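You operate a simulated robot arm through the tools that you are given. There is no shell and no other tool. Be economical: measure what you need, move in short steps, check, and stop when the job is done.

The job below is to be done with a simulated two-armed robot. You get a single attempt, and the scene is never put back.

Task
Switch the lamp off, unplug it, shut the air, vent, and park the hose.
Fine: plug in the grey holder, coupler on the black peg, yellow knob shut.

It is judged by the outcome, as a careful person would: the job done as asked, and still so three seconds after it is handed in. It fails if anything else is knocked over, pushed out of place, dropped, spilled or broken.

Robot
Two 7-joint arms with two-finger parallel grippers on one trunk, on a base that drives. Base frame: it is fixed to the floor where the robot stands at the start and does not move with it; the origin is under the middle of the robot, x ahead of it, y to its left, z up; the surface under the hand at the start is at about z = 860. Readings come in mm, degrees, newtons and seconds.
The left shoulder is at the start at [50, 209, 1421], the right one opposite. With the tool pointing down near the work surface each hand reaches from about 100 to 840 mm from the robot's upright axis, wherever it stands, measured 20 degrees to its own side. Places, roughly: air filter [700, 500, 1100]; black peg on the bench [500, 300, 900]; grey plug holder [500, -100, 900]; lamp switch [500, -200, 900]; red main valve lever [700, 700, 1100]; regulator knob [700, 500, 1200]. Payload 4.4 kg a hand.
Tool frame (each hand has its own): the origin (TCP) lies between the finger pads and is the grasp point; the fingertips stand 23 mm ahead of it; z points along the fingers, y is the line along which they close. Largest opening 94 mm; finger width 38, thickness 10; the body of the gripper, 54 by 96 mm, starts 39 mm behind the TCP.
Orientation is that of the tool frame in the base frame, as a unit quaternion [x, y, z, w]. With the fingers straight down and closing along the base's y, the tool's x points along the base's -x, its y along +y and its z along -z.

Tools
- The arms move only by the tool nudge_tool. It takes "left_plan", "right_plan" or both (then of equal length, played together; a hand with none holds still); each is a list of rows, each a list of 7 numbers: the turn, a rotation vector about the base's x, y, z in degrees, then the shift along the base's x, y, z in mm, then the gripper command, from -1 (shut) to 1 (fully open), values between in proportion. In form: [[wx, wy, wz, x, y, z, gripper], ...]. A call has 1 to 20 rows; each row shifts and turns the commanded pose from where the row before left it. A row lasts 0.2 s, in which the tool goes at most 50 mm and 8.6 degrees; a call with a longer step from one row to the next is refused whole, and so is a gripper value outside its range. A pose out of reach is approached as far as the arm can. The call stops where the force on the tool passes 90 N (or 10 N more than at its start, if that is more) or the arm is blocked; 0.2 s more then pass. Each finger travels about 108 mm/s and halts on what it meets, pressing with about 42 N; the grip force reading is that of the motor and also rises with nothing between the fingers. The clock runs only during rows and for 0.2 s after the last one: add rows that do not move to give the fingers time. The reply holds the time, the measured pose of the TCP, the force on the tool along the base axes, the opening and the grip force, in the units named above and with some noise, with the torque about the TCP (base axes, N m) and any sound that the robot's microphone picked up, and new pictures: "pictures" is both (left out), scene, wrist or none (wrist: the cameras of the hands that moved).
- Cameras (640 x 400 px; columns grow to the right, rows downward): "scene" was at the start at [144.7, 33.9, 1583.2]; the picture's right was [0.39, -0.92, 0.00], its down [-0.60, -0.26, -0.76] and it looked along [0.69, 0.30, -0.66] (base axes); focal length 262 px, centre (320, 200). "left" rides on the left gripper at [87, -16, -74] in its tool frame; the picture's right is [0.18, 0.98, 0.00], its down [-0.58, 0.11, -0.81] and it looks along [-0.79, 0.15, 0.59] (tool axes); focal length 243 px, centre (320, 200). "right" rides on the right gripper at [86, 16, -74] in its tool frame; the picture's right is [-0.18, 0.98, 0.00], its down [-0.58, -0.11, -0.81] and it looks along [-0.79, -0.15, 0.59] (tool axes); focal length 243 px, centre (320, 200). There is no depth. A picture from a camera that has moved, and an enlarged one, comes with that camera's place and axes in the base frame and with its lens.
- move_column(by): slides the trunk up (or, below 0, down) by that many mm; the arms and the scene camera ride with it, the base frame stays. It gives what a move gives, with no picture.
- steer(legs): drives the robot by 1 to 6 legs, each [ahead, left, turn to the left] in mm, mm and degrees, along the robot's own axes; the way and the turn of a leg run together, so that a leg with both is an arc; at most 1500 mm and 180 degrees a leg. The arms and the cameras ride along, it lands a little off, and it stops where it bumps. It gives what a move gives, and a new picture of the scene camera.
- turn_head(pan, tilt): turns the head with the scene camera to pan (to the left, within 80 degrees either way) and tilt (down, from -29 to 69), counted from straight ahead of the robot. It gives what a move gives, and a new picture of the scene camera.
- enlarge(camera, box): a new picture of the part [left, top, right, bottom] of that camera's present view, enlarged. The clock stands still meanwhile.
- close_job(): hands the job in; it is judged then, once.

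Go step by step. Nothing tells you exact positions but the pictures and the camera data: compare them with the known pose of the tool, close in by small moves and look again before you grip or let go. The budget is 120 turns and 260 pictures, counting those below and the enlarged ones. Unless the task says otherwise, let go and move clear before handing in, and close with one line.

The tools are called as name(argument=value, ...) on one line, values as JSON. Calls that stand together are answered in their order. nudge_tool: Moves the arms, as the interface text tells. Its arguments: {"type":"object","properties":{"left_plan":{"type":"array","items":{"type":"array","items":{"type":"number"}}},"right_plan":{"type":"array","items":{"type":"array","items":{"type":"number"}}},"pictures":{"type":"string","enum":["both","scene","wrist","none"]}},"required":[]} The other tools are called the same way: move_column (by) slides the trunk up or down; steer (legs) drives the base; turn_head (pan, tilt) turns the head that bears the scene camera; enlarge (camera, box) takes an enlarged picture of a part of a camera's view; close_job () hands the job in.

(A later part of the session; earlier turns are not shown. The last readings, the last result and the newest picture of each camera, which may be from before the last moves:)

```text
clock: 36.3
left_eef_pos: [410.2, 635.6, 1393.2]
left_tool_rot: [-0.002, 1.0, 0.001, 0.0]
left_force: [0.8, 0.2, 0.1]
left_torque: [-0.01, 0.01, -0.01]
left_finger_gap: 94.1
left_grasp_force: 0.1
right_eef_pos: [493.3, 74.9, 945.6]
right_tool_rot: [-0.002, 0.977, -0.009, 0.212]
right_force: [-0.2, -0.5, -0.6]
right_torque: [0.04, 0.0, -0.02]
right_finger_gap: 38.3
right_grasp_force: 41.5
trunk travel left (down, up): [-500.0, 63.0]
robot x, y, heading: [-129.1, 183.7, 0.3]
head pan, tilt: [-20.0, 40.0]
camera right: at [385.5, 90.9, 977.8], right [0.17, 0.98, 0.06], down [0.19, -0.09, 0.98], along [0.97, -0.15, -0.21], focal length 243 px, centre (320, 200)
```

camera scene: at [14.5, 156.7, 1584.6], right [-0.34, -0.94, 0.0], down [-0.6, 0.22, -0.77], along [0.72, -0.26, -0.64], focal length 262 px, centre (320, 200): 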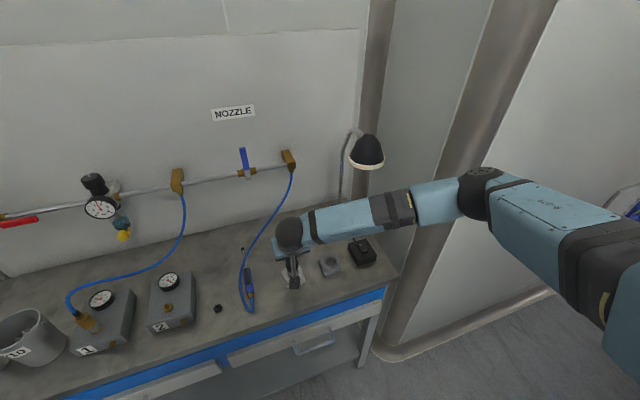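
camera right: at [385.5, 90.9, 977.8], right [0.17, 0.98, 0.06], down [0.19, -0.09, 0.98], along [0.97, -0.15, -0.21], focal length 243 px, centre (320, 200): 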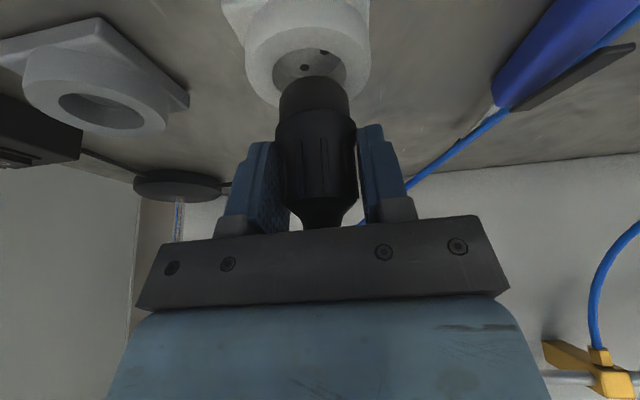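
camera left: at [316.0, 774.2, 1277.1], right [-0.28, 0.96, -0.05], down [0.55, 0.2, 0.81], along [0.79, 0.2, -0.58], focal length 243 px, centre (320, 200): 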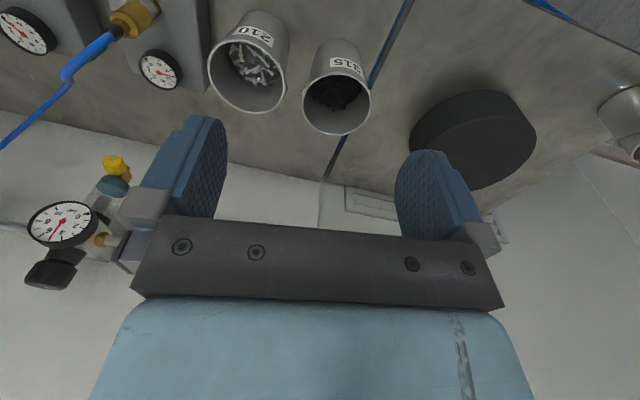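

The plug is out with a firm hold. Lifting and moving over the grey holder at about (492.5,-52).

nudge_tool(right_plan=[[0, 0, 0, 0, 0, 25, -1], [0, 0, 0, 0, -26, 0, -1], [0, 0, 0, 0, -25, 0, -1], [0, 0, 0, 0, -25, 0, -1], [0, 0, 0, 0, -25, 0, -1], [0, 0, 0, -1, -25, 0, -1], [0, 0, 0, 0, 0, 0, -1]], pictures="wrist")

enlarge(camera="scene", box=[280, 210, 380, 310])

```text
clock: 37.9
left_eef_pos: [410.4, 635.3, 1393.9]
left_tool_rot: [-0.002, 1.0, -0.001, -0.001]
left_force: [0.5, 0.4, -0.3]
left_torque: [0.0, -0.04, -0.05]
left_finger_gap: 93.9
left_grasp_force: 0.1
right_eef_pos: [492.4, -49.8, 971.1]
right_tool_rot: [-0.002, 0.977, -0.009, 0.214]
right_force: [-0.2, -0.3, -0.2]
right_torque: [0.03, 0.03, -0.01]
right_finger_gap: 37.8
right_grasp_force: 42.0
trunk travel left (down, up): [-500.0, 63.0]
robot x, y, heading: [-132.6, 184.2, 0.2]
head pan, tilt: [-20.0, 40.0]
camera right: at [384.3, -35.2, 1003.1], right [0.17, 0.98, 0.06], down [0.19, -0.09, 0.98], along [0.97, -0.15, -0.21], focal length 243 px, centre (320, 200)
```

right: 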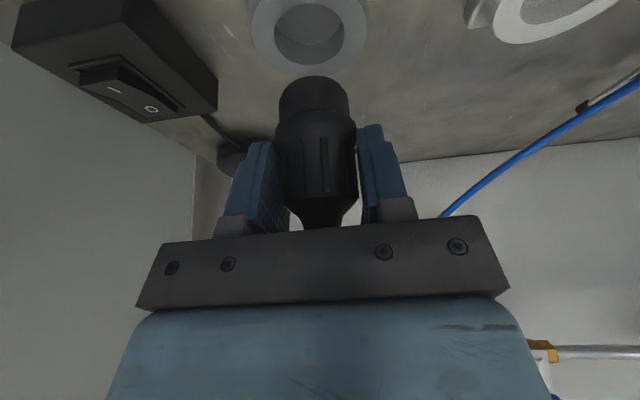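

```text
4.00 times, centred on (330, 260) of scene
camera zoom: at [15.0, 157.3, 1584.6], right [-0.34, -0.94, 0.0], down [-0.6, 0.22, -0.77], along [0.72, -0.26, -0.64], focal length 1048 px, centre (280, -40)
```

zoom: 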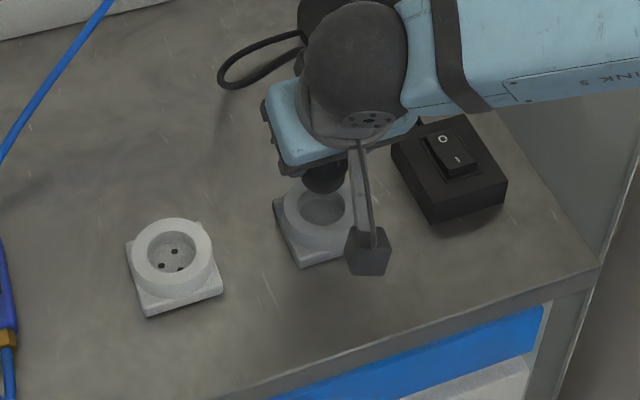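

Aligned within about a millimetre; lowering into the holder in small steps.

nudge_tool(right_plan=[[0, 0, 0, 0, -1.3, -10, -1], [0, 0, 0, 0, 0, -10, -1], [0, 0, 0, 0, 0, -4, -1], [0, 0, 0, 0, 0, -4, -1], [0, 0, 0, 0, 0, -4, -1], [0, 0, 0, 0, 0, -3, -1], [0, 0, 0, 0, 0, -3, -1], [0, 0, 0, 0, 0, -3, -1]], pictures="wrist")

```text
clock: 39.7
left_eef_pos: [410.3, 635.0, 1395.7]
left_tool_rot: [-0.002, 1.0, 0.0, 0.0]
left_force: [-0.2, -0.3, -0.1]
left_torque: [-0.01, 0.03, -0.02]
left_finger_gap: 94.0
left_grasp_force: 0.0
right_eef_pos: [493.0, -52.9, 930.8]
right_tool_rot: [0.0, 0.977, -0.01, 0.214]
right_force: [-0.3, 0.2, -0.9]
right_torque: [0.01, -0.02, -0.01]
right_finger_gap: 37.7
right_grasp_force: 42.2
trunk travel left (down, up): [-500.0, 63.0]
robot x, y, heading: [-132.1, 190.2, -0.1]
head pan, tilt: [-20.0, 40.0]
camera right: at [384.7, -37.0, 961.3], right [0.17, 0.98, 0.06], down [0.19, -0.09, 0.98], along [0.97, -0.15, -0.21], focal length 243 px, centre (320, 200)
```

right: 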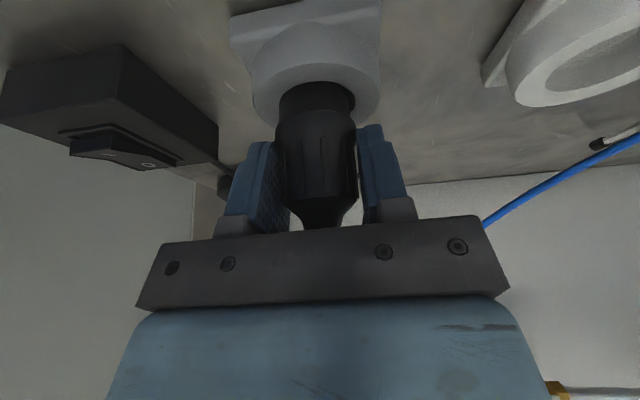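

Going in without resistance; continuing down.

nudge_tool(right_plan=[[0, 0, 0, 0, 0.5, -3, -1], [0, 0, 0, 0, 0, -3, -1], [0, 0, 0, 0, 0, -3, -1], [0, 0, 0, 0, 0, -3, -1], [0, 0, 0, 0, 0, -2, -1]], pictures="wrist")

```text
clock: 40.9
left_eef_pos: [408.0, 634.6, 1396.9]
left_tool_rot: [-0.001, 1.0, -0.001, 0.002]
left_force: [-0.4, 0.7, -0.2]
left_torque: [0.02, 0.0, -0.02]
left_finger_gap: 93.7
left_grasp_force: 0.0
right_eef_pos: [493.9, -52.4, 919.6]
right_tool_rot: [0.0, 0.976, -0.008, 0.216]
right_force: [1.1, -3.9, 23.1]
right_torque: [0.07, 0.09, 0.0]
right_finger_gap: 37.7
right_grasp_force: 42.2
trunk travel left (down, up): [-500.0, 63.0]
robot x, y, heading: [-133.6, 186.4, -0.1]
head pan, tilt: [-20.0, 40.0]
camera right: at [385.1, -35.7, 951.1], right [0.17, 0.98, 0.06], down [0.19, -0.09, 0.98], along [0.97, -0.15, -0.2], focal length 243 px, centre (320, 200)
```

right: 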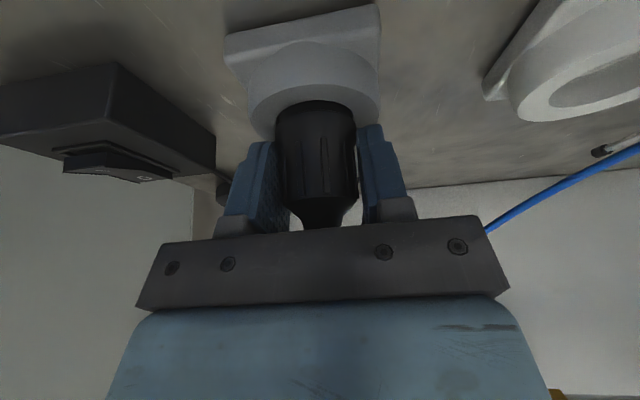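

Seated. Releasing and retreating along the tool axis.

nudge_tool(right_plan=[[0, 0, 0, 0, 0, 0, 0.4], [0, 0, 0, 0, 0, 0, 0.4], [0, 0, 0, -8, 0, 18, 0.4], [0, 0, 0, -10, 0, 25, 0.4], [0, 0, 0, -12, 0, 30, 0.4], [0, 0, 0, -12, 0, 40, 0.4], [0, 0, 0, -12, 0, 40, 0.4], [0, 0, 0, 0, 30, 40, 0.4], [0, 0, 0, 0, 30, 40, 0.4], [0, 0, 0, 10, 30, 35, 0]], pictures="none")

enlarge(camera="scene", box=[270, 200, 400, 300])

```text
clock: 43.1
left_eef_pos: [411.1, 636.6, 1394.1]
left_tool_rot: [-0.001, 1.0, -0.001, 0.0]
left_force: [0.1, 0.1, -0.6]
left_torque: [-0.02, -0.01, -0.01]
left_finger_gap: 94.1
left_grasp_force: 0.1
right_eef_pos: [451.0, 41.3, 1185.3]
right_tool_rot: [-0.001, 0.977, -0.011, 0.212]
right_force: [-0.1, 0.2, 1.1]
right_torque: [0.01, 0.02, 0.0]
right_finger_gap: 47.0
right_grasp_force: 0.2
trunk travel left (down, up): [-500.0, 63.0]
robot x, y, heading: [-133.8, 179.4, 0.3]
head pan, tilt: [-20.0, 40.0]
```

```text
4.00 times, centred on (335, 250) of scene
camera zoom: at [14.8, 158.2, 1584.5], right [-0.34, -0.94, 0.0], down [-0.6, 0.22, -0.77], along [0.72, -0.26, -0.64], focal length 1048 px, centre (260, 0)
```

zoom: 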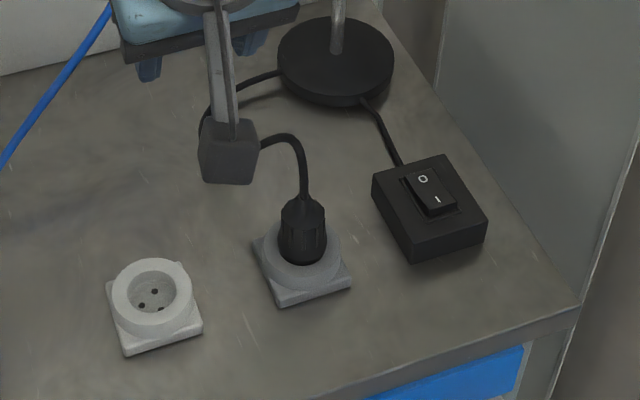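

The lamp part is done: switch off, plug in the holder. Now the air side; turning the head to look at the valve and filter.

turn_head(pan=35, tilt=30)

enlarge(camera="scene", box=[240, 120, 400, 240])

```text
clock: 44.4
left_eef_pos: [410.0, 634.8, 1394.7]
left_tool_rot: [-0.001, 1.0, 0.0, 0.0]
left_force: [-0.1, 0.3, -0.4]
left_torque: [0.02, -0.03, 0.03]
left_finger_gap: 93.9
left_grasp_force: 0.0
right_eef_pos: [450.1, 38.2, 1184.5]
right_tool_rot: [-0.001, 0.977, -0.01, 0.213]
right_force: [-0.2, 0.3, 0.3]
right_torque: [0.0, 0.02, 0.01]
right_finger_gap: 47.2
right_grasp_force: 0.2
trunk travel left (down, up): [-500.0, 63.0]
robot x, y, heading: [-135.2, 185.2, 0.2]
head pan, tilt: [35.0, 30.0]
camera scene: at [8.9, 237.6, 1599.9], right [0.57, -0.82, 0.0], down [-0.41, -0.29, -0.87], along [0.71, 0.5, -0.5], focal length 262 px, centre (320, 200)
```

scene: 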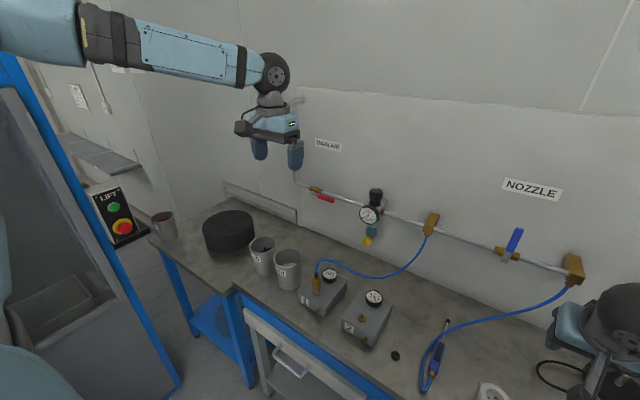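

```text
3.33 times, centred on (320, 180) of scene
camera zoom: at [8.9, 237.6, 1599.9], right [0.57, -0.82, 0.0], down [-0.41, -0.29, -0.87], along [0.71, 0.5, -0.5], focal length 874 px, centre (320, 267)
```

zoom: 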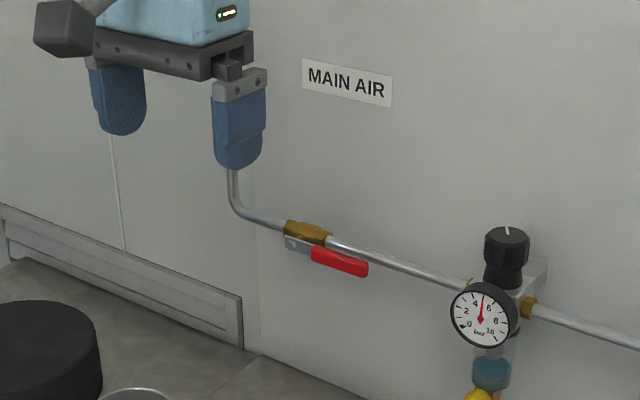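

The main valve pivot triangulates to (711,772,1121) with the red handle reaching to y≈668 at z≈1122. I'll bring the left hand, fingers closed and pointing at the wall, to just in front of and below the handle.

nudge_tool(left_plan=[[0, -8.2, 0, 12, 4, -25, 0], [0, -8.2, 0, 12, 4, -25, -1], [0, -8.2, 0, 12, 4, -25, -1], [0, -8.2, 0, 12, 4, -25, -1], [0, -8.2, 0, 12, 4, -25, -1], [0, -8.2, 0, 12, 4, -25, -1], [0, -8.2, 0, 12, 4, -25, -1], [0, -8.2, 0, 12, 4, -25, -1], [0, -8.2, 0, 12, 4, -25, -1], [0, -8.2, 0, 12, 4, -25, -1], [0, -8, 0, 12, 4, -25, -1]])

```text
clock: 46.8
left_eef_pos: [527.7, 682.0, 1162.7]
left_tool_rot: [0.0, 0.707, -0.001, 0.707]
left_force: [-0.7, 0.3, 0.3]
left_torque: [-0.03, 0.02, -0.01]
left_finger_gap: 0.0
left_grasp_force: 41.9
left hand out of reach, approached as far as the arm can: row 11
right_eef_pos: [451.1, 36.6, 1184.6]
right_tool_rot: [-0.001, 0.977, -0.009, 0.213]
right_force: [-0.4, 0.0, 0.5]
right_torque: [0.03, 0.05, -0.02]
right_finger_gap: 46.9
right_grasp_force: 0.0
trunk travel left (down, up): [-500.0, 63.0]
robot x, y, heading: [-134.3, 184.8, -0.2]
head pan, tilt: [35.0, 30.0]
camera scene: at [8.5, 235.3, 1600.0], right [0.57, -0.82, 0.0], down [-0.41, -0.29, -0.87], along [0.71, 0.5, -0.5], focal length 262 px, centre (320, 200)
camera left: at [452.9, 665.3, 1074.1], right [0.0, 0.98, -0.18], down [-0.81, 0.11, 0.58], along [0.59, 0.15, 0.79], focal length 243 px, centre (320, 200)
```

scene: 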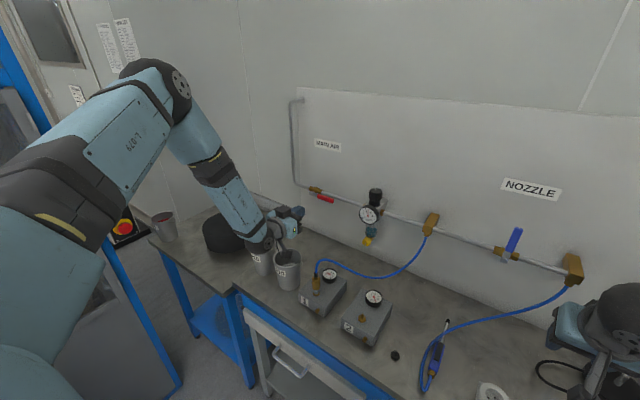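
left: 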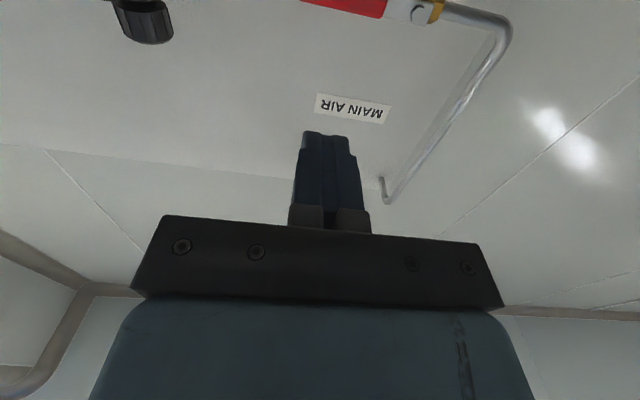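

The wrist is near its limit at this height; lowering the trunk will give a flatter forearm. First I raise both hands so they stay clear.

nudge_tool(left_plan=[[0, 0, 0, 0, 0, 40, -1], [0, 0, 0, 0, 0, 40, -1], [0, 0, 0, 0, 0, 40, -1], [0, 0, 0, 0, 0, 40, -1], [0, 0, 0, 0, 0, 40, -1]], right_plan=[[0, 0, 0, 8, 0, 40, 0], [0, 0, 0, 8, 0, 40, 0], [0, 0, 0, 8, 0, 40, 0], [0, 0, 0, 8, 0, 40, 0], [0, 0, 0, 8, 0, 30, 0]], pictures="none")

move_column(by=-200)

turn_head(pan=45, tilt=20)

```text
clock: 48.0
left_eef_pos: [526.4, 679.6, 1359.6]
left_tool_rot: [-0.001, 0.707, 0.0, 0.707]
left_force: [0.3, -0.2, -0.3]
left_torque: [-0.04, -0.02, 0.01]
left_finger_gap: 0.0
left_grasp_force: 41.7
right_eef_pos: [485.0, 38.4, 1372.7]
right_tool_rot: [-0.001, 0.977, -0.01, 0.213]
right_force: [-0.3, 0.0, -0.6]
right_torque: [-0.01, -0.02, -0.03]
right_finger_gap: 47.3
right_grasp_force: 0.0
trunk travel left (down, up): [-500.0, 63.0]
robot x, y, heading: [-135.4, 184.5, 0.2]
head pan, tilt: [35.0, 30.0]
```

```text
clock: 50.1
left_eef_pos: [527.2, 680.7, 1158.2]
left_tool_rot: [-0.003, 0.707, -0.001, 0.708]
left_force: [0.1, -0.1, 0.0]
left_torque: [0.01, 0.0, -0.02]
left_finger_gap: 0.0
left_grasp_force: 41.8
right_eef_pos: [486.0, 37.8, 1174.2]
right_tool_rot: [-0.001, 0.977, -0.009, 0.213]
right_force: [-0.9, 0.5, -0.3]
right_torque: [-0.01, 0.0, 0.0]
right_finger_gap: 46.9
right_grasp_force: 0.0
trunk travel left (down, up): [-300.0, 263.0]
robot x, y, heading: [-129.9, 187.0, -0.1]
head pan, tilt: [35.0, 30.0]
```

```text
clock: 50.9
left_eef_pos: [528.0, 680.6, 1159.0]
left_tool_rot: [-0.001, 0.707, -0.001, 0.707]
left_force: [0.4, -0.5, 0.7]
left_torque: [0.01, 0.01, 0.01]
left_finger_gap: 0.0
left_grasp_force: 41.8
right_eef_pos: [485.4, 37.9, 1172.8]
right_tool_rot: [0.0, 0.977, -0.01, 0.213]
right_force: [-0.2, -0.4, 0.8]
right_torque: [0.02, 0.01, 0.03]
right_finger_gap: 47.2
right_grasp_force: 0.0
trunk travel left (down, up): [-300.0, 263.0]
robot x, y, heading: [-132.3, 186.3, 0.2]
head pan, tilt: [45.0, 20.0]
camera scene: at [0.6, 251.5, 1415.9], right [0.71, -0.71, 0.0], down [-0.24, -0.24, -0.94], along [0.66, 0.66, -0.34], focal length 262 px, centre (320, 200)
```

scene: 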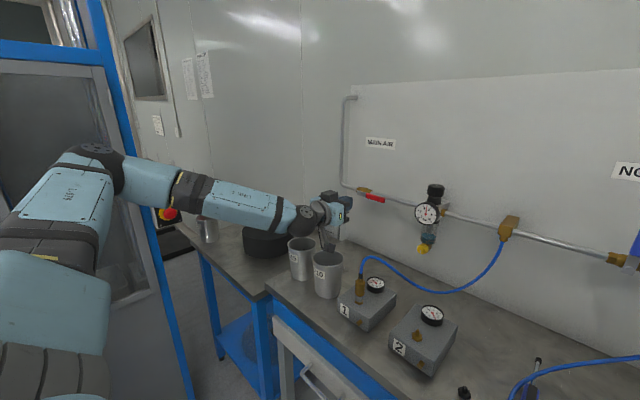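

Now moving the closed fingertips forward beneath the red handle's outer end.

nudge_tool(left_plan=[[0, 0, 0, 20, 0, -40, -1], [0, 0, 0, 20, 0, -39, -1], [0, 0, 0, 31, 0, 0, -1], [0, 0, 0, 31, 0, 0, -1], [0, 0, 0, 31, 0, 0, -1], [0, 0, 0, 25, 0, 0, -1]])

enlarge(camera="scene", box=[310, 160, 450, 260])

```text
clock: 52.3
left_eef_pos: [686.7, 679.4, 1079.6]
left_tool_rot: [-0.001, 0.707, -0.001, 0.707]
left_force: [0.5, 0.6, -0.6]
left_torque: [0.0, 0.01, 0.01]
left_finger_gap: 0.0
left_grasp_force: 42.1
right_eef_pos: [487.2, 37.0, 1172.5]
right_tool_rot: [-0.002, 0.977, -0.009, 0.213]
right_force: [-1.0, -0.3, 0.3]
right_torque: [-0.02, -0.02, -0.02]
right_finger_gap: 47.0
right_grasp_force: 0.1
trunk travel left (down, up): [-300.0, 263.0]
robot x, y, heading: [-131.7, 186.4, -0.0]
head pan, tilt: [45.0, 20.0]
camera scene: at [1.3, 250.6, 1415.9], right [0.71, -0.71, 0.0], down [-0.24, -0.24, -0.94], along [0.66, 0.67, -0.34], focal length 262 px, centre (320, 200)
camera left: at [612.8, 662.5, 991.8], right [0.0, 0.98, -0.19], down [-0.81, 0.11, 0.58], along [0.59, 0.15, 0.79], focal length 243 px, centre (320, 200)
```

scene: 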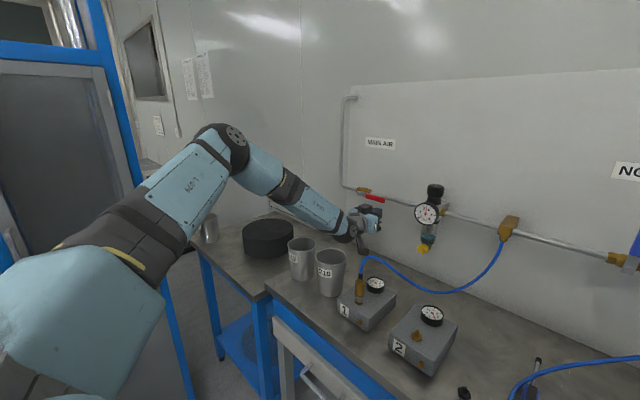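
left: 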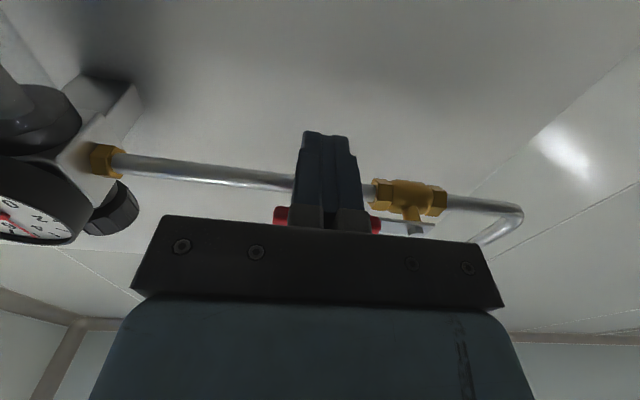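

```text
4.00 times, centred on (380, 210) of scene
camera zoom: at [1.3, 250.6, 1415.9], right [0.71, -0.71, 0.0], down [-0.24, -0.24, -0.94], along [0.66, 0.67, -0.34], focal length 1048 px, centre (80, 160)
```

zoom: 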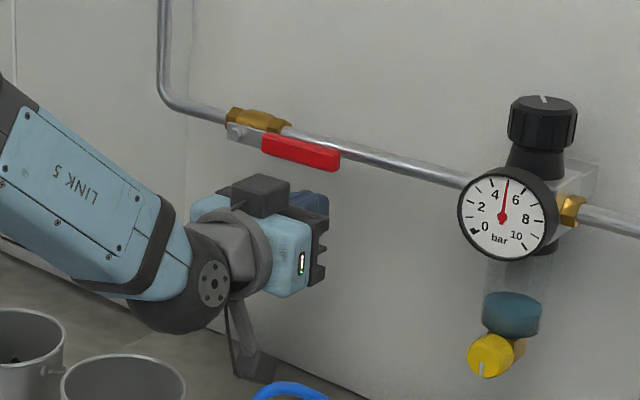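

The red handle lies right above the fingers (x≈697), pipe just behind. I'll back off a few mm and test pushing upward gently.

nudge_tool(left_plan=[[0, 0, 0, -3, 0, 8, -1], [0, 0, 0, 0, 0, 8, -1], [0, 0, 0, 0, 0, 8, -1], [0, 0, 0, 0, 0, 8, -1], [0, 0, 0, 0, 0, 8, -1]], pictures="wrist")

enlarge(camera="scene", box=[310, 160, 450, 260])

```text
clock: 53.5
left_eef_pos: [684.5, 682.4, 1120.6]
left_tool_rot: [-0.001, 0.707, -0.001, 0.707]
left_force: [1.4, -1.3, -1.2]
left_torque: [0.01, 0.05, -0.04]
left_finger_gap: 0.0
left_grasp_force: 42.6
right_eef_pos: [487.2, 37.4, 1173.1]
right_tool_rot: [-0.001, 0.977, -0.01, 0.213]
right_force: [0.3, 0.0, -0.4]
right_torque: [-0.01, -0.05, -0.01]
right_finger_gap: 47.0
right_grasp_force: 0.1
trunk travel left (down, up): [-300.0, 263.0]
robot x, y, heading: [-132.0, 182.6, 0.1]
head pan, tilt: [45.0, 20.0]
camera left: at [609.6, 664.4, 1032.4], right [0.0, 0.98, -0.19], down [-0.81, 0.11, 0.58], along [0.59, 0.15, 0.79], focal length 243 px, centre (320, 200)
```

left: 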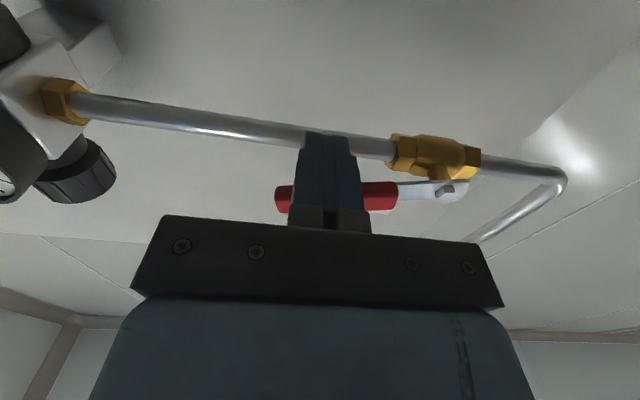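

```text
4.00 times, centred on (380, 210) of scene
camera zoom: at [0.9, 251.6, 1415.9], right [0.71, -0.71, 0.0], down [-0.24, -0.24, -0.94], along [0.66, 0.67, -0.34], focal length 1048 px, centre (80, 160)
```

zoom: 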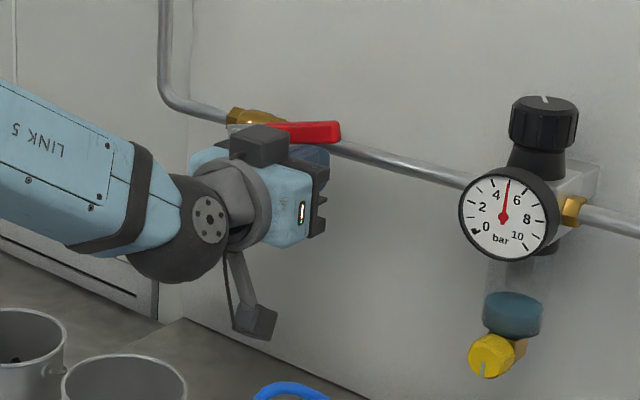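

The lever turns upward freely. Continuing along the arc to vertical.

nudge_tool(left_plan=[[0, 0, 0, 0, 3, 17, -1], [0, 0, 0, 0, 3, 16, -1], [0, 0, 0, 0, 9, 14, -1], [0, 0, 0, 0, 10, 14, -1], [0, 0, 0, 0, 14, 10, -1], [0, 0, 0, 0, 15, 10, -1], [0, 0, 0, 0, 9, 3, -1], [0, 0, 0, 0, 9, 2, -1], [0, 0, 0, 0, 3, 0, -1]], pictures="wrist")

enlarge(camera="scene", box=[310, 140, 450, 260])

```text
clock: 55.5
left_eef_pos: [685.1, 741.0, 1203.3]
left_tool_rot: [0.008, 0.711, -0.006, 0.703]
left_force: [-25.4, -55.1, -30.6]
left_torque: [-1.25, 0.66, -0.15]
left_finger_gap: 0.1
left_grasp_force: 41.8
right_eef_pos: [486.0, 31.3, 1171.3]
right_tool_rot: [0.001, 0.977, -0.006, 0.213]
right_force: [0.5, 0.0, -1.3]
right_torque: [-0.01, 0.0, 0.01]
right_finger_gap: 46.8
right_grasp_force: 0.0
trunk travel left (down, up): [-300.0, 263.0]
robot x, y, heading: [-130.4, 185.7, -0.1]
head pan, tilt: [45.0, 20.0]
camera left: at [607.8, 725.2, 1116.5], right [0.02, 0.98, -0.18], down [-0.8, 0.12, 0.59], along [0.6, 0.14, 0.79], focal length 243 px, centre (320, 200)
```

left: 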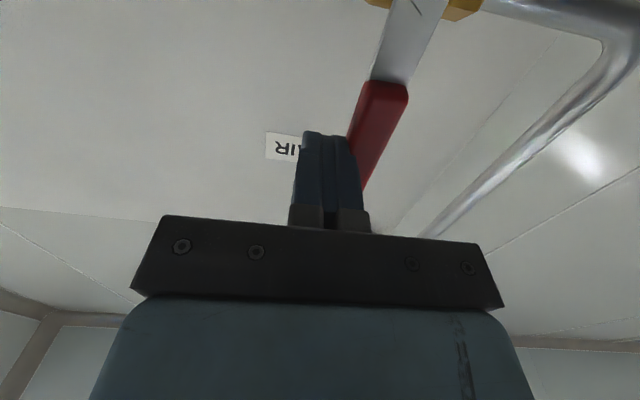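

```text
3.33 times, centred on (380, 200) of scene
camera zoom: at [1.0, 244.7, 1415.9], right [0.71, -0.71, 0.0], down [-0.24, -0.24, -0.94], along [0.67, 0.67, -0.34], focal length 874 px, centre (120, 200)
```

zoom: 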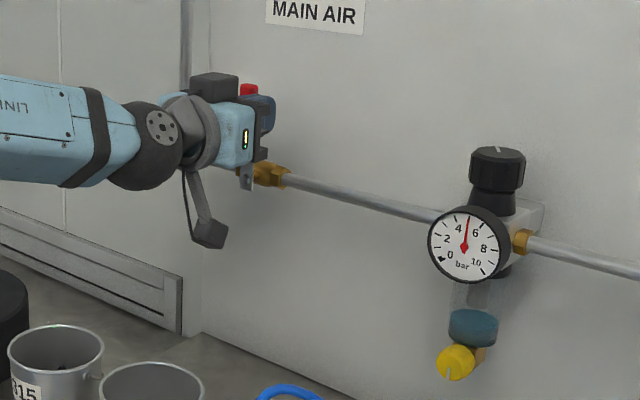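

The lever is against its stop, vertical: air shut. Backing off to check.

nudge_tool(left_plan=[[0, 0, 0, 0, -12, 0, -1], [0, 0, 0, -35, -10, 0, -1], [0, 0, 0, -40, 0, 0, -1], [0, 0, 0, -40, 0, 0, -1], [0, 0, 0, -30, 0, 0, -1]], pictures="none")

turn_head(pan=35, tilt=25)

enlarge(camera="scene", box=[300, 120, 460, 260])

```text
clock: 56.7
left_eef_pos: [537.5, 734.4, 1207.7]
left_tool_rot: [-0.001, 0.707, -0.001, 0.708]
left_force: [0.1, -0.9, -0.6]
left_torque: [0.03, -0.03, 0.03]
left_finger_gap: 0.1
left_grasp_force: 42.3
right_eef_pos: [485.2, 38.7, 1172.9]
right_tool_rot: [-0.001, 0.977, -0.009, 0.214]
right_force: [-0.8, 0.7, 0.5]
right_torque: [-0.03, 0.01, 0.02]
right_finger_gap: 46.9
right_grasp_force: 0.1
trunk travel left (down, up): [-300.0, 263.0]
robot x, y, heading: [-131.0, 184.5, 0.1]
head pan, tilt: [45.0, 20.0]
```

```text
clock: 57.4
left_eef_pos: [538.4, 733.0, 1206.9]
left_tool_rot: [0.0, 0.707, -0.001, 0.707]
left_force: [0.1, -0.7, 0.6]
left_torque: [0.03, 0.02, -0.01]
left_finger_gap: 0.1
left_grasp_force: 41.9
right_eef_pos: [485.9, 37.8, 1172.7]
right_tool_rot: [-0.001, 0.977, -0.008, 0.213]
right_force: [-0.1, 1.1, -0.5]
right_torque: [0.01, 0.02, -0.01]
right_finger_gap: 47.3
right_grasp_force: 0.0
trunk travel left (down, up): [-300.0, 263.0]
robot x, y, heading: [-134.1, 183.6, 0.1]
head pan, tilt: [35.0, 25.0]
camera scene: at [10.3, 238.5, 1407.9], right [0.57, -0.82, 0.0], down [-0.35, -0.24, -0.91], along [0.74, 0.52, -0.42], focal length 262 px, centre (320, 200)
```

scene: 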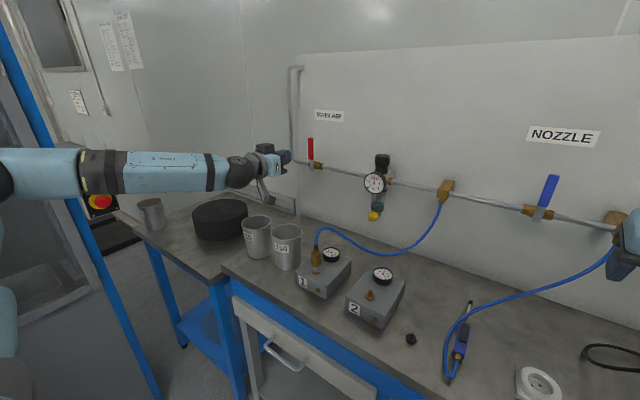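

```text
2.86 times, centred on (380, 190) of scene
camera zoom: at [10.3, 238.5, 1407.9], right [0.57, -0.82, 0.0], down [-0.35, -0.24, -0.91], along [0.74, 0.52, -0.42], focal length 749 px, centre (149, 229)
```

zoom: 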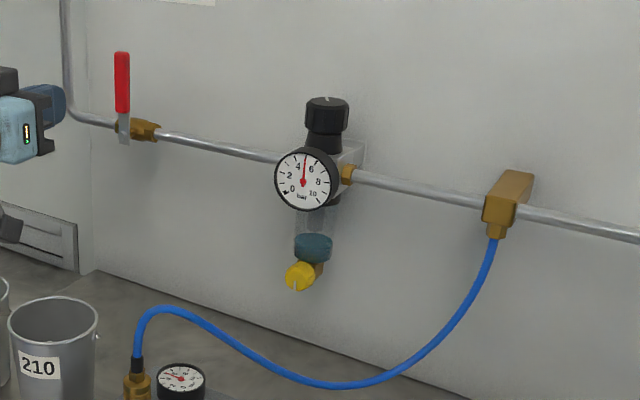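

Main valve is closed (lever vertical). Next the yellow drain knob at about (709,527,1004); I bring the left hand in front of it, pitched downward, to look.

nudge_tool(left_plan=[[0, 7, 0, 6, -36, -20, -1], [0, 7, 0, 6, -36, -20, -1], [0, 7, 0, 6, -36, -20, 0], [0, 7, 0, 6, -36, -20, 0.2], [0, 7, 0, 6, -36, -20, 0.2], [0, 0, 0, 6, -25, -20, 0.2], [0, 0, 0, 20, 0, -20, 0.2]])

enlarge(camera="left", box=[200, 0, 440, 180])

enlarge(camera="scene", box=[330, 140, 430, 240])

```text
clock: 59.0
left_eef_pos: [594.7, 528.3, 1066.0]
left_tool_rot: [-0.001, 0.887, -0.001, 0.462]
left_force: [0.6, 0.6, -0.4]
left_torque: [0.01, 0.01, -0.01]
left_finger_gap: 56.3
left_grasp_force: 0.0
right_eef_pos: [487.6, 36.1, 1172.6]
right_tool_rot: [-0.001, 0.977, -0.01, 0.212]
right_force: [-0.5, 0.8, 0.2]
right_torque: [0.03, -0.01, 0.0]
right_finger_gap: 46.9
right_grasp_force: 0.1
trunk travel left (down, up): [-300.0, 263.0]
robot x, y, heading: [-133.5, 184.8, 0.1]
head pan, tilt: [35.0, 25.0]
camera scene: at [11.3, 238.7, 1407.8], right [0.57, -0.82, 0.0], down [-0.35, -0.24, -0.91], along [0.74, 0.52, -0.42], focal length 262 px, centre (320, 200)
camera left: at [484.1, 511.5, 1036.6], right [-0.11, 0.98, -0.15], down [-0.33, 0.11, 0.94], along [0.94, 0.15, 0.31], focal length 243 px, centre (320, 200)
```

scene: 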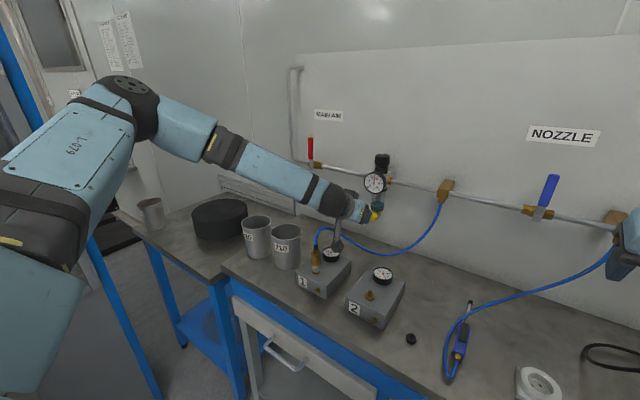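
left: 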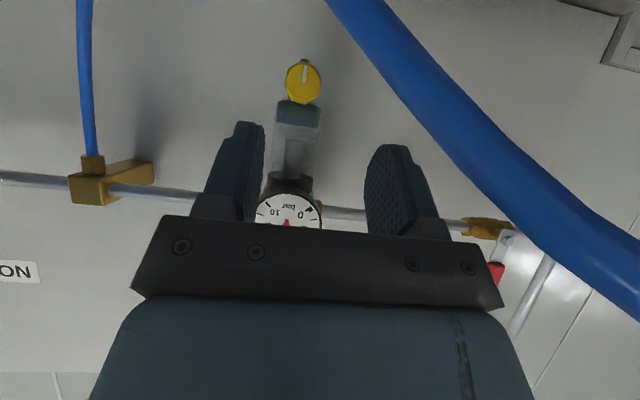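

```text
2.22 times, centred on (320, 90) of left
camera zoom: at [484.1, 511.5, 1036.6], right [-0.11, 0.98, -0.15], down [-0.33, 0.11, 0.94], along [0.94, 0.15, 0.31], focal length 539 px, centre (320, 444)
```

zoom: 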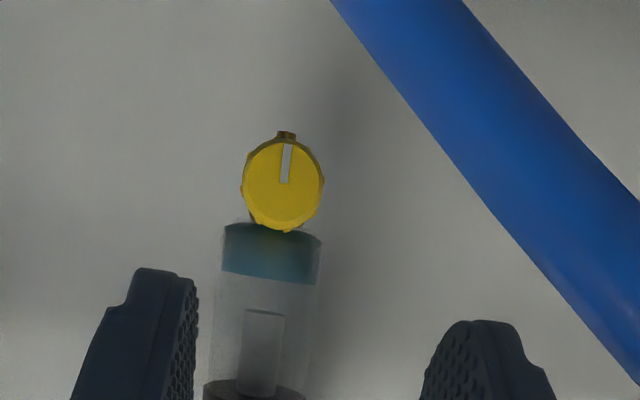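

```text
4.00 times, centred on (380, 190) of scene
camera zoom: at [11.3, 238.7, 1407.8], right [0.57, -0.82, 0.0], down [-0.35, -0.24, -0.91], along [0.74, 0.52, -0.42], focal length 1048 px, centre (80, 240)
```

zoom: 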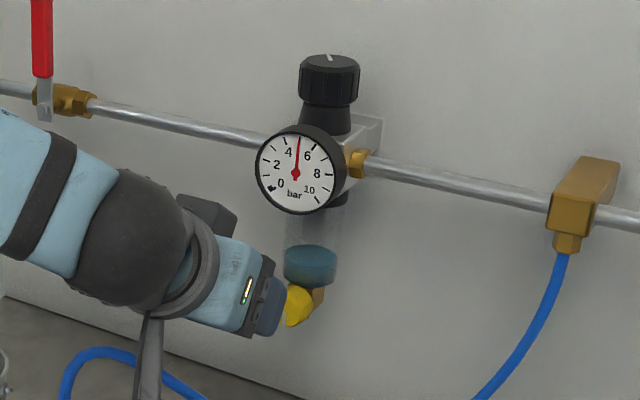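

The knob faces the room with its mark pointing down (shut). The hose loop passes under the hand, so I'll steepen the pitch to 45° and come in from above-front.

nudge_tool(left_plan=[[0, 5, 0, 20, 0, 0, 0.2], [0, 5, 0, 25, -1, -6, 0.2], [0, 0, 0, 20, 0, -6, 0.2]])

enlarge(camera="left", box=[200, 0, 440, 180])

enlarge(camera="scene", box=[330, 160, 410, 240])

```text
clock: 59.8
left_eef_pos: [659.2, 528.4, 1053.3]
left_tool_rot: [-0.001, 0.924, -0.001, 0.383]
left_force: [-0.1, 0.1, -0.7]
left_torque: [-0.02, 0.02, 0.0]
left_finger_gap: 56.3
left_grasp_force: 0.1
right_eef_pos: [487.2, 38.8, 1172.0]
right_tool_rot: [-0.002, 0.977, -0.009, 0.213]
right_force: [0.2, 0.1, -0.3]
right_torque: [-0.01, 0.04, -0.01]
right_finger_gap: 47.3
right_grasp_force: 0.0
trunk travel left (down, up): [-300.0, 263.0]
robot x, y, heading: [-135.1, 185.3, 0.0]
head pan, tilt: [35.0, 25.0]
camera scene: at [10.9, 239.8, 1407.8], right [0.57, -0.82, 0.0], down [-0.35, -0.24, -0.91], along [0.74, 0.52, -0.42], focal length 262 px, centre (320, 200)
camera left: at [544.9, 511.7, 1043.9], right [-0.13, 0.98, -0.13], down [-0.16, 0.11, 0.98], along [0.98, 0.15, 0.14], focal length 243 px, centre (320, 200)
```

scene: 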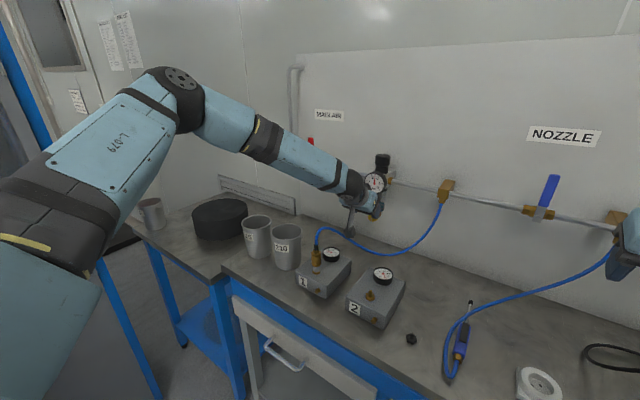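
left: 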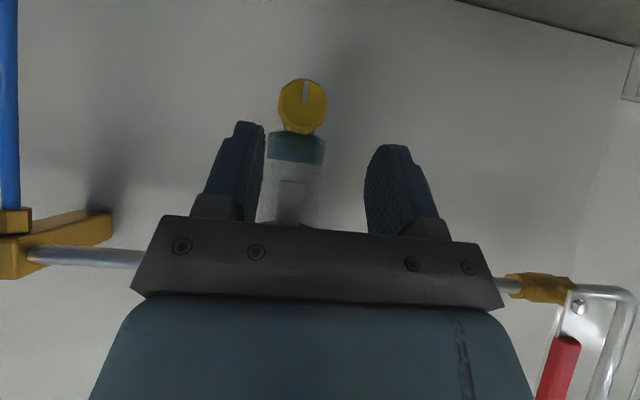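

```text
2.22 times, centred on (320, 90) of left
camera zoom: at [544.9, 511.7, 1043.9], right [-0.13, 0.98, -0.13], down [-0.16, 0.11, 0.98], along [0.98, 0.15, 0.14], focal length 539 px, centre (320, 444)
```

zoom: 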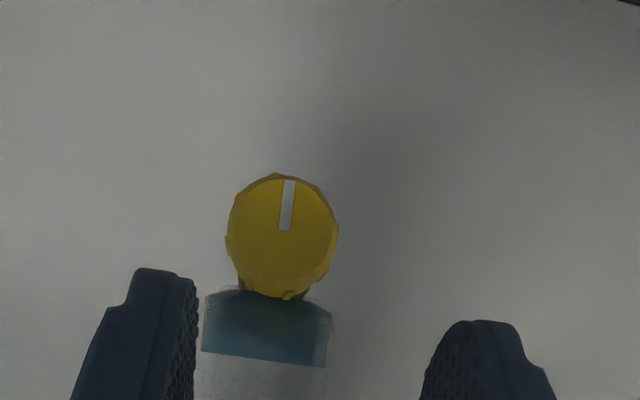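

```text
5.00 times, centred on (370, 200) of scene
camera zoom: at [10.9, 239.8, 1407.8], right [0.57, -0.82, 0.0], down [-0.35, -0.24, -0.91], along [0.74, 0.52, -0.42], focal length 1310 px, centre (70, 200)
```

zoom: 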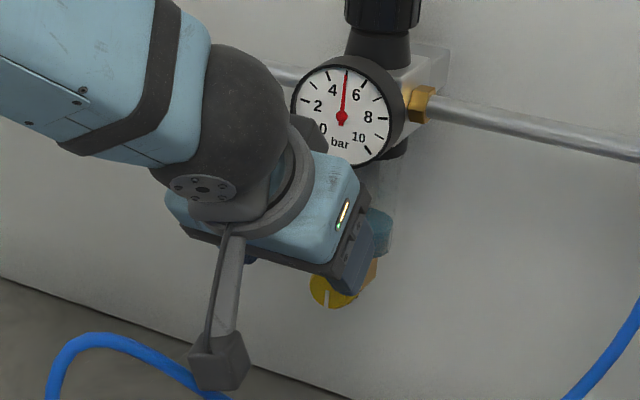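

Wrist view puts the knob at about (705,518.5,1008). I'll approach so only the fingertips take its front lower part, below the bowl.

nudge_tool(left_plan=[[0, 0, 0, 7, -10, -19, 0.2], [0, 0, 0, 11, 0, -11, 0.2], [0, 0, 0, 11, 0, -11, 0.2], [0, 0, 0, 9, 0, -9, 0.2]], pictures="wrist")

enlarge(camera="scene", box=[330, 160, 410, 240])

```text
clock: 60.8
left_eef_pos: [668.0, 531.9, 1024.6]
left_tool_rot: [-0.001, 0.924, -0.001, 0.382]
left_force: [2.0, -2.2, -0.9]
left_torque: [-0.04, 0.04, -0.01]
left_finger_gap: 57.1
left_grasp_force: 0.3
left hand out of reach, approached as far as the arm can: row 2, 3, 4
right_eef_pos: [486.2, 36.6, 1172.2]
right_tool_rot: [0.0, 0.977, -0.009, 0.213]
right_force: [-0.1, 1.0, 0.6]
right_torque: [0.02, -0.03, -0.02]
right_finger_gap: 47.0
right_grasp_force: 0.2
trunk travel left (down, up): [-300.0, 263.0]
robot x, y, heading: [-135.7, 184.2, -0.1]
head pan, tilt: [35.0, 25.0]
camera left: at [554.0, 515.6, 1014.9], right [-0.13, 0.98, -0.13], down [-0.16, 0.11, 0.98], along [0.98, 0.15, 0.14], focal length 243 px, centre (320, 200)
```

left: 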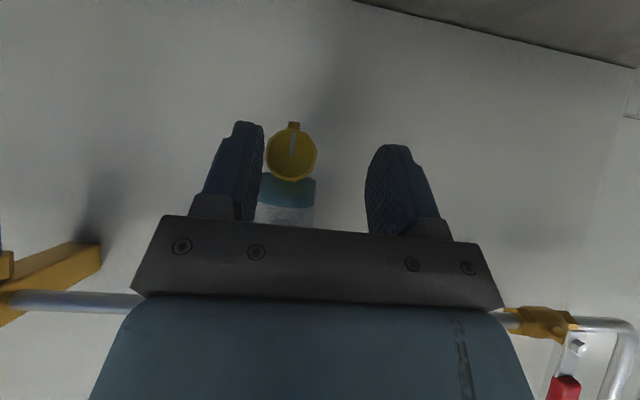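

```text
5.00 times, centred on (370, 200) of scene
camera zoom: at [10.3, 238.2, 1407.9], right [0.57, -0.82, 0.0], down [-0.35, -0.24, -0.91], along [0.74, 0.52, -0.42], focal length 1310 px, centre (70, 200)
```

zoom: 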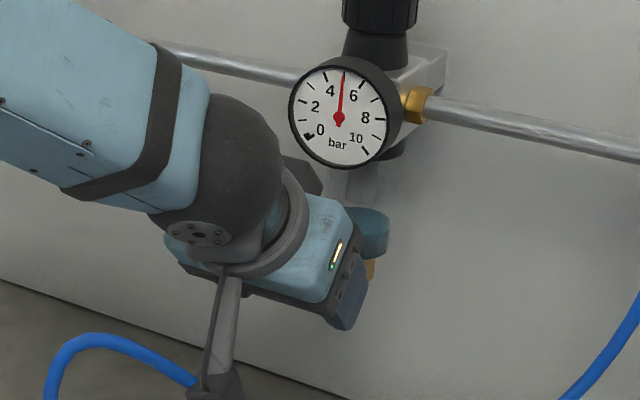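

The arm is at its reach limit; I back the hand off and drive the robot 110 mm nearer.

nudge_tool(left_plan=[[0, 0, 0, -25, 0, 25, 0.2], [0, 0, 0, -30, 0, 20, 0.2], [0, 0, 0, -35, 0, 10, 0.2], [0, 0, 0, -40, 0, 10, 0.2]], pictures="none")

steer(legs=[[110, 0, 0]])

```text
clock: 61.8
left_eef_pos: [538.7, 533.1, 1089.6]
left_tool_rot: [-0.001, 0.924, -0.001, 0.383]
left_force: [-0.8, 0.3, -0.2]
left_torque: [0.0, -0.02, 0.02]
left_finger_gap: 56.2
left_grasp_force: 0.0
right_eef_pos: [484.4, 38.0, 1173.8]
right_tool_rot: [-0.001, 0.977, -0.01, 0.214]
right_force: [0.1, 0.0, 0.6]
right_torque: [0.0, 0.0, 0.02]
right_finger_gap: 46.8
right_grasp_force: 0.2
trunk travel left (down, up): [-300.0, 263.0]
robot x, y, heading: [-132.9, 187.1, 0.0]
head pan, tilt: [35.0, 25.0]
```

```text
clock: 63.0
left_eef_pos: [646.2, 533.0, 1090.0]
left_tool_rot: [0.0, 0.924, -0.001, 0.383]
left_force: [0.9, -0.2, 0.5]
left_torque: [0.0, 0.02, 0.01]
left_finger_gap: 56.5
left_grasp_force: 0.1
right_eef_pos: [592.5, 36.5, 1174.2]
right_tool_rot: [0.0, 0.977, -0.009, 0.214]
right_force: [0.3, -0.1, -0.8]
right_torque: [0.03, 0.04, 0.01]
right_finger_gap: 46.7
right_grasp_force: 0.0
trunk travel left (down, up): [-300.0, 263.0]
robot x, y, heading: [-23.9, 187.1, 0.1]
head pan, tilt: [35.0, 25.0]
camera scene: at [115.8, 238.5, 1407.9], right [0.57, -0.82, 0.0], down [-0.35, -0.24, -0.91], along [0.74, 0.52, -0.42], focal length 262 px, centre (320, 200)
```

scene: 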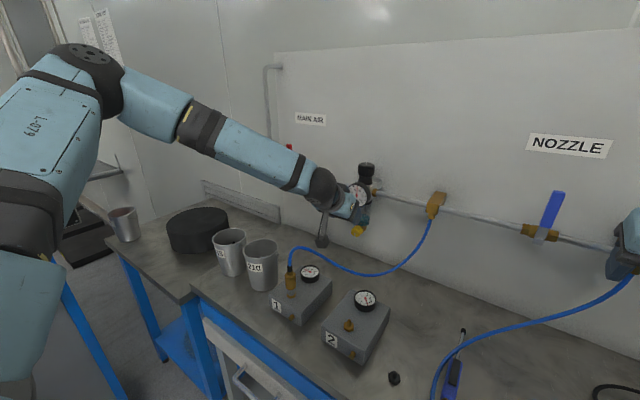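

nudge_tool(left_plan=[[0, 0, 0, 8, -7, -26, 0.2], [0, 0, 0, 8, -7.5, -26, 0.2], [0, 0, 0, 12, 0, -12, 0.2], [0, 0, 0, 12, 0, -12, 0.2], [0, 0, 0, 11, 0, -11, 0.2], [0, 0, 0, 0, 0, 0, 0.2]], pictures="wrist")

enlarge(camera="scene", box=[310, 150, 410, 250])

```text
clock: 64.4
left_eef_pos: [695.4, 518.8, 1001.8]
left_tool_rot: [0.0, 0.923, -0.001, 0.384]
left_force: [-0.5, -0.3, 0.2]
left_torque: [0.01, 0.01, 0.0]
left_finger_gap: 56.5
left_grasp_force: 0.0
right_eef_pos: [591.7, 38.1, 1173.4]
right_tool_rot: [-0.002, 0.977, -0.008, 0.212]
right_force: [-0.6, -0.8, 0.5]
right_torque: [-0.02, 0.02, 0.01]
right_finger_gap: 47.0
right_grasp_force: 0.0
trunk travel left (down, up): [-300.0, 263.0]
robot x, y, heading: [-27.0, 183.1, 0.1]
head pan, tilt: [35.0, 25.0]
camera left: at [581.6, 502.1, 992.1], right [-0.13, 0.98, -0.13], down [-0.16, 0.11, 0.98], along [0.98, 0.15, 0.14], focal length 243 px, centre (320, 200)
```

left: 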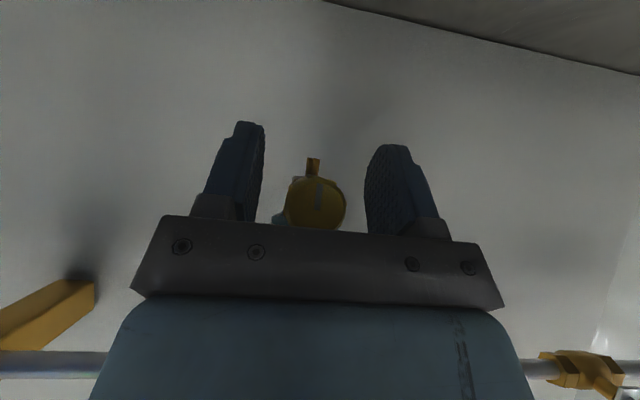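

```text
4.00 times, centred on (360, 200) of scene
camera zoom: at [115.4, 238.5, 1408.0], right [0.57, -0.82, 0.0], down [-0.35, -0.24, -0.91], along [0.74, 0.52, -0.42], focal length 1048 px, centre (160, 200)
```

zoom: 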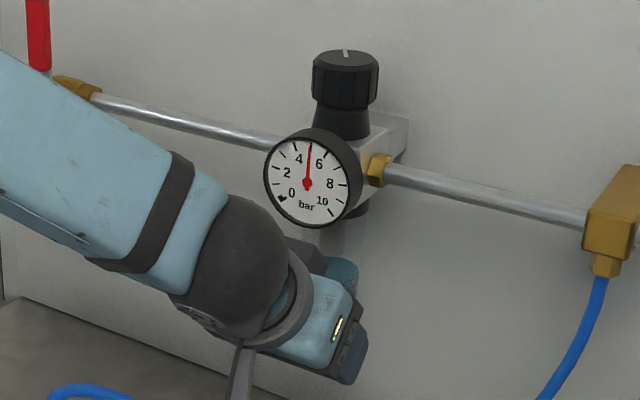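

The knob is centred between the pads. Closing on it.

nudge_tool(left_plan=[[0, 0, 0, 2, 0, 0, 0], [0, 0, 0, 0, 0, 0, -0.4], [0, 0, 0, 0, 0, 0, -0.6], [0, 0, 0, 0, 0, 0, -0.6]], pictures="wrist")

```text
clock: 65.4
left_eef_pos: [697.7, 517.6, 1002.4]
left_tool_rot: [0.001, 0.924, -0.002, 0.383]
left_force: [-0.3, -8.0, -1.9]
left_torque: [0.07, -0.26, 0.25]
left_finger_gap: 27.7
left_grasp_force: 44.9
right_eef_pos: [592.2, 36.4, 1173.0]
right_tool_rot: [-0.001, 0.977, -0.008, 0.212]
right_force: [-0.1, 0.5, 0.0]
right_torque: [0.04, 0.0, -0.02]
right_finger_gap: 46.8
right_grasp_force: 0.0
trunk travel left (down, up): [-300.0, 263.0]
robot x, y, heading: [-27.8, 180.3, -0.2]
head pan, tilt: [35.0, 25.0]
camera left: at [583.6, 501.0, 992.5], right [-0.13, 0.98, -0.13], down [-0.16, 0.11, 0.98], along [0.98, 0.15, 0.14], focal length 243 px, centre (320, 200)
```

left: 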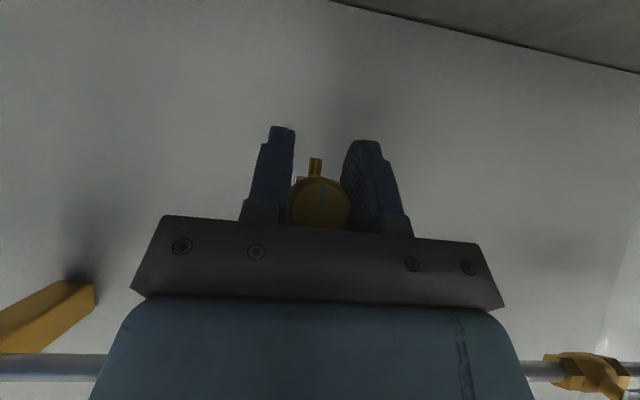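

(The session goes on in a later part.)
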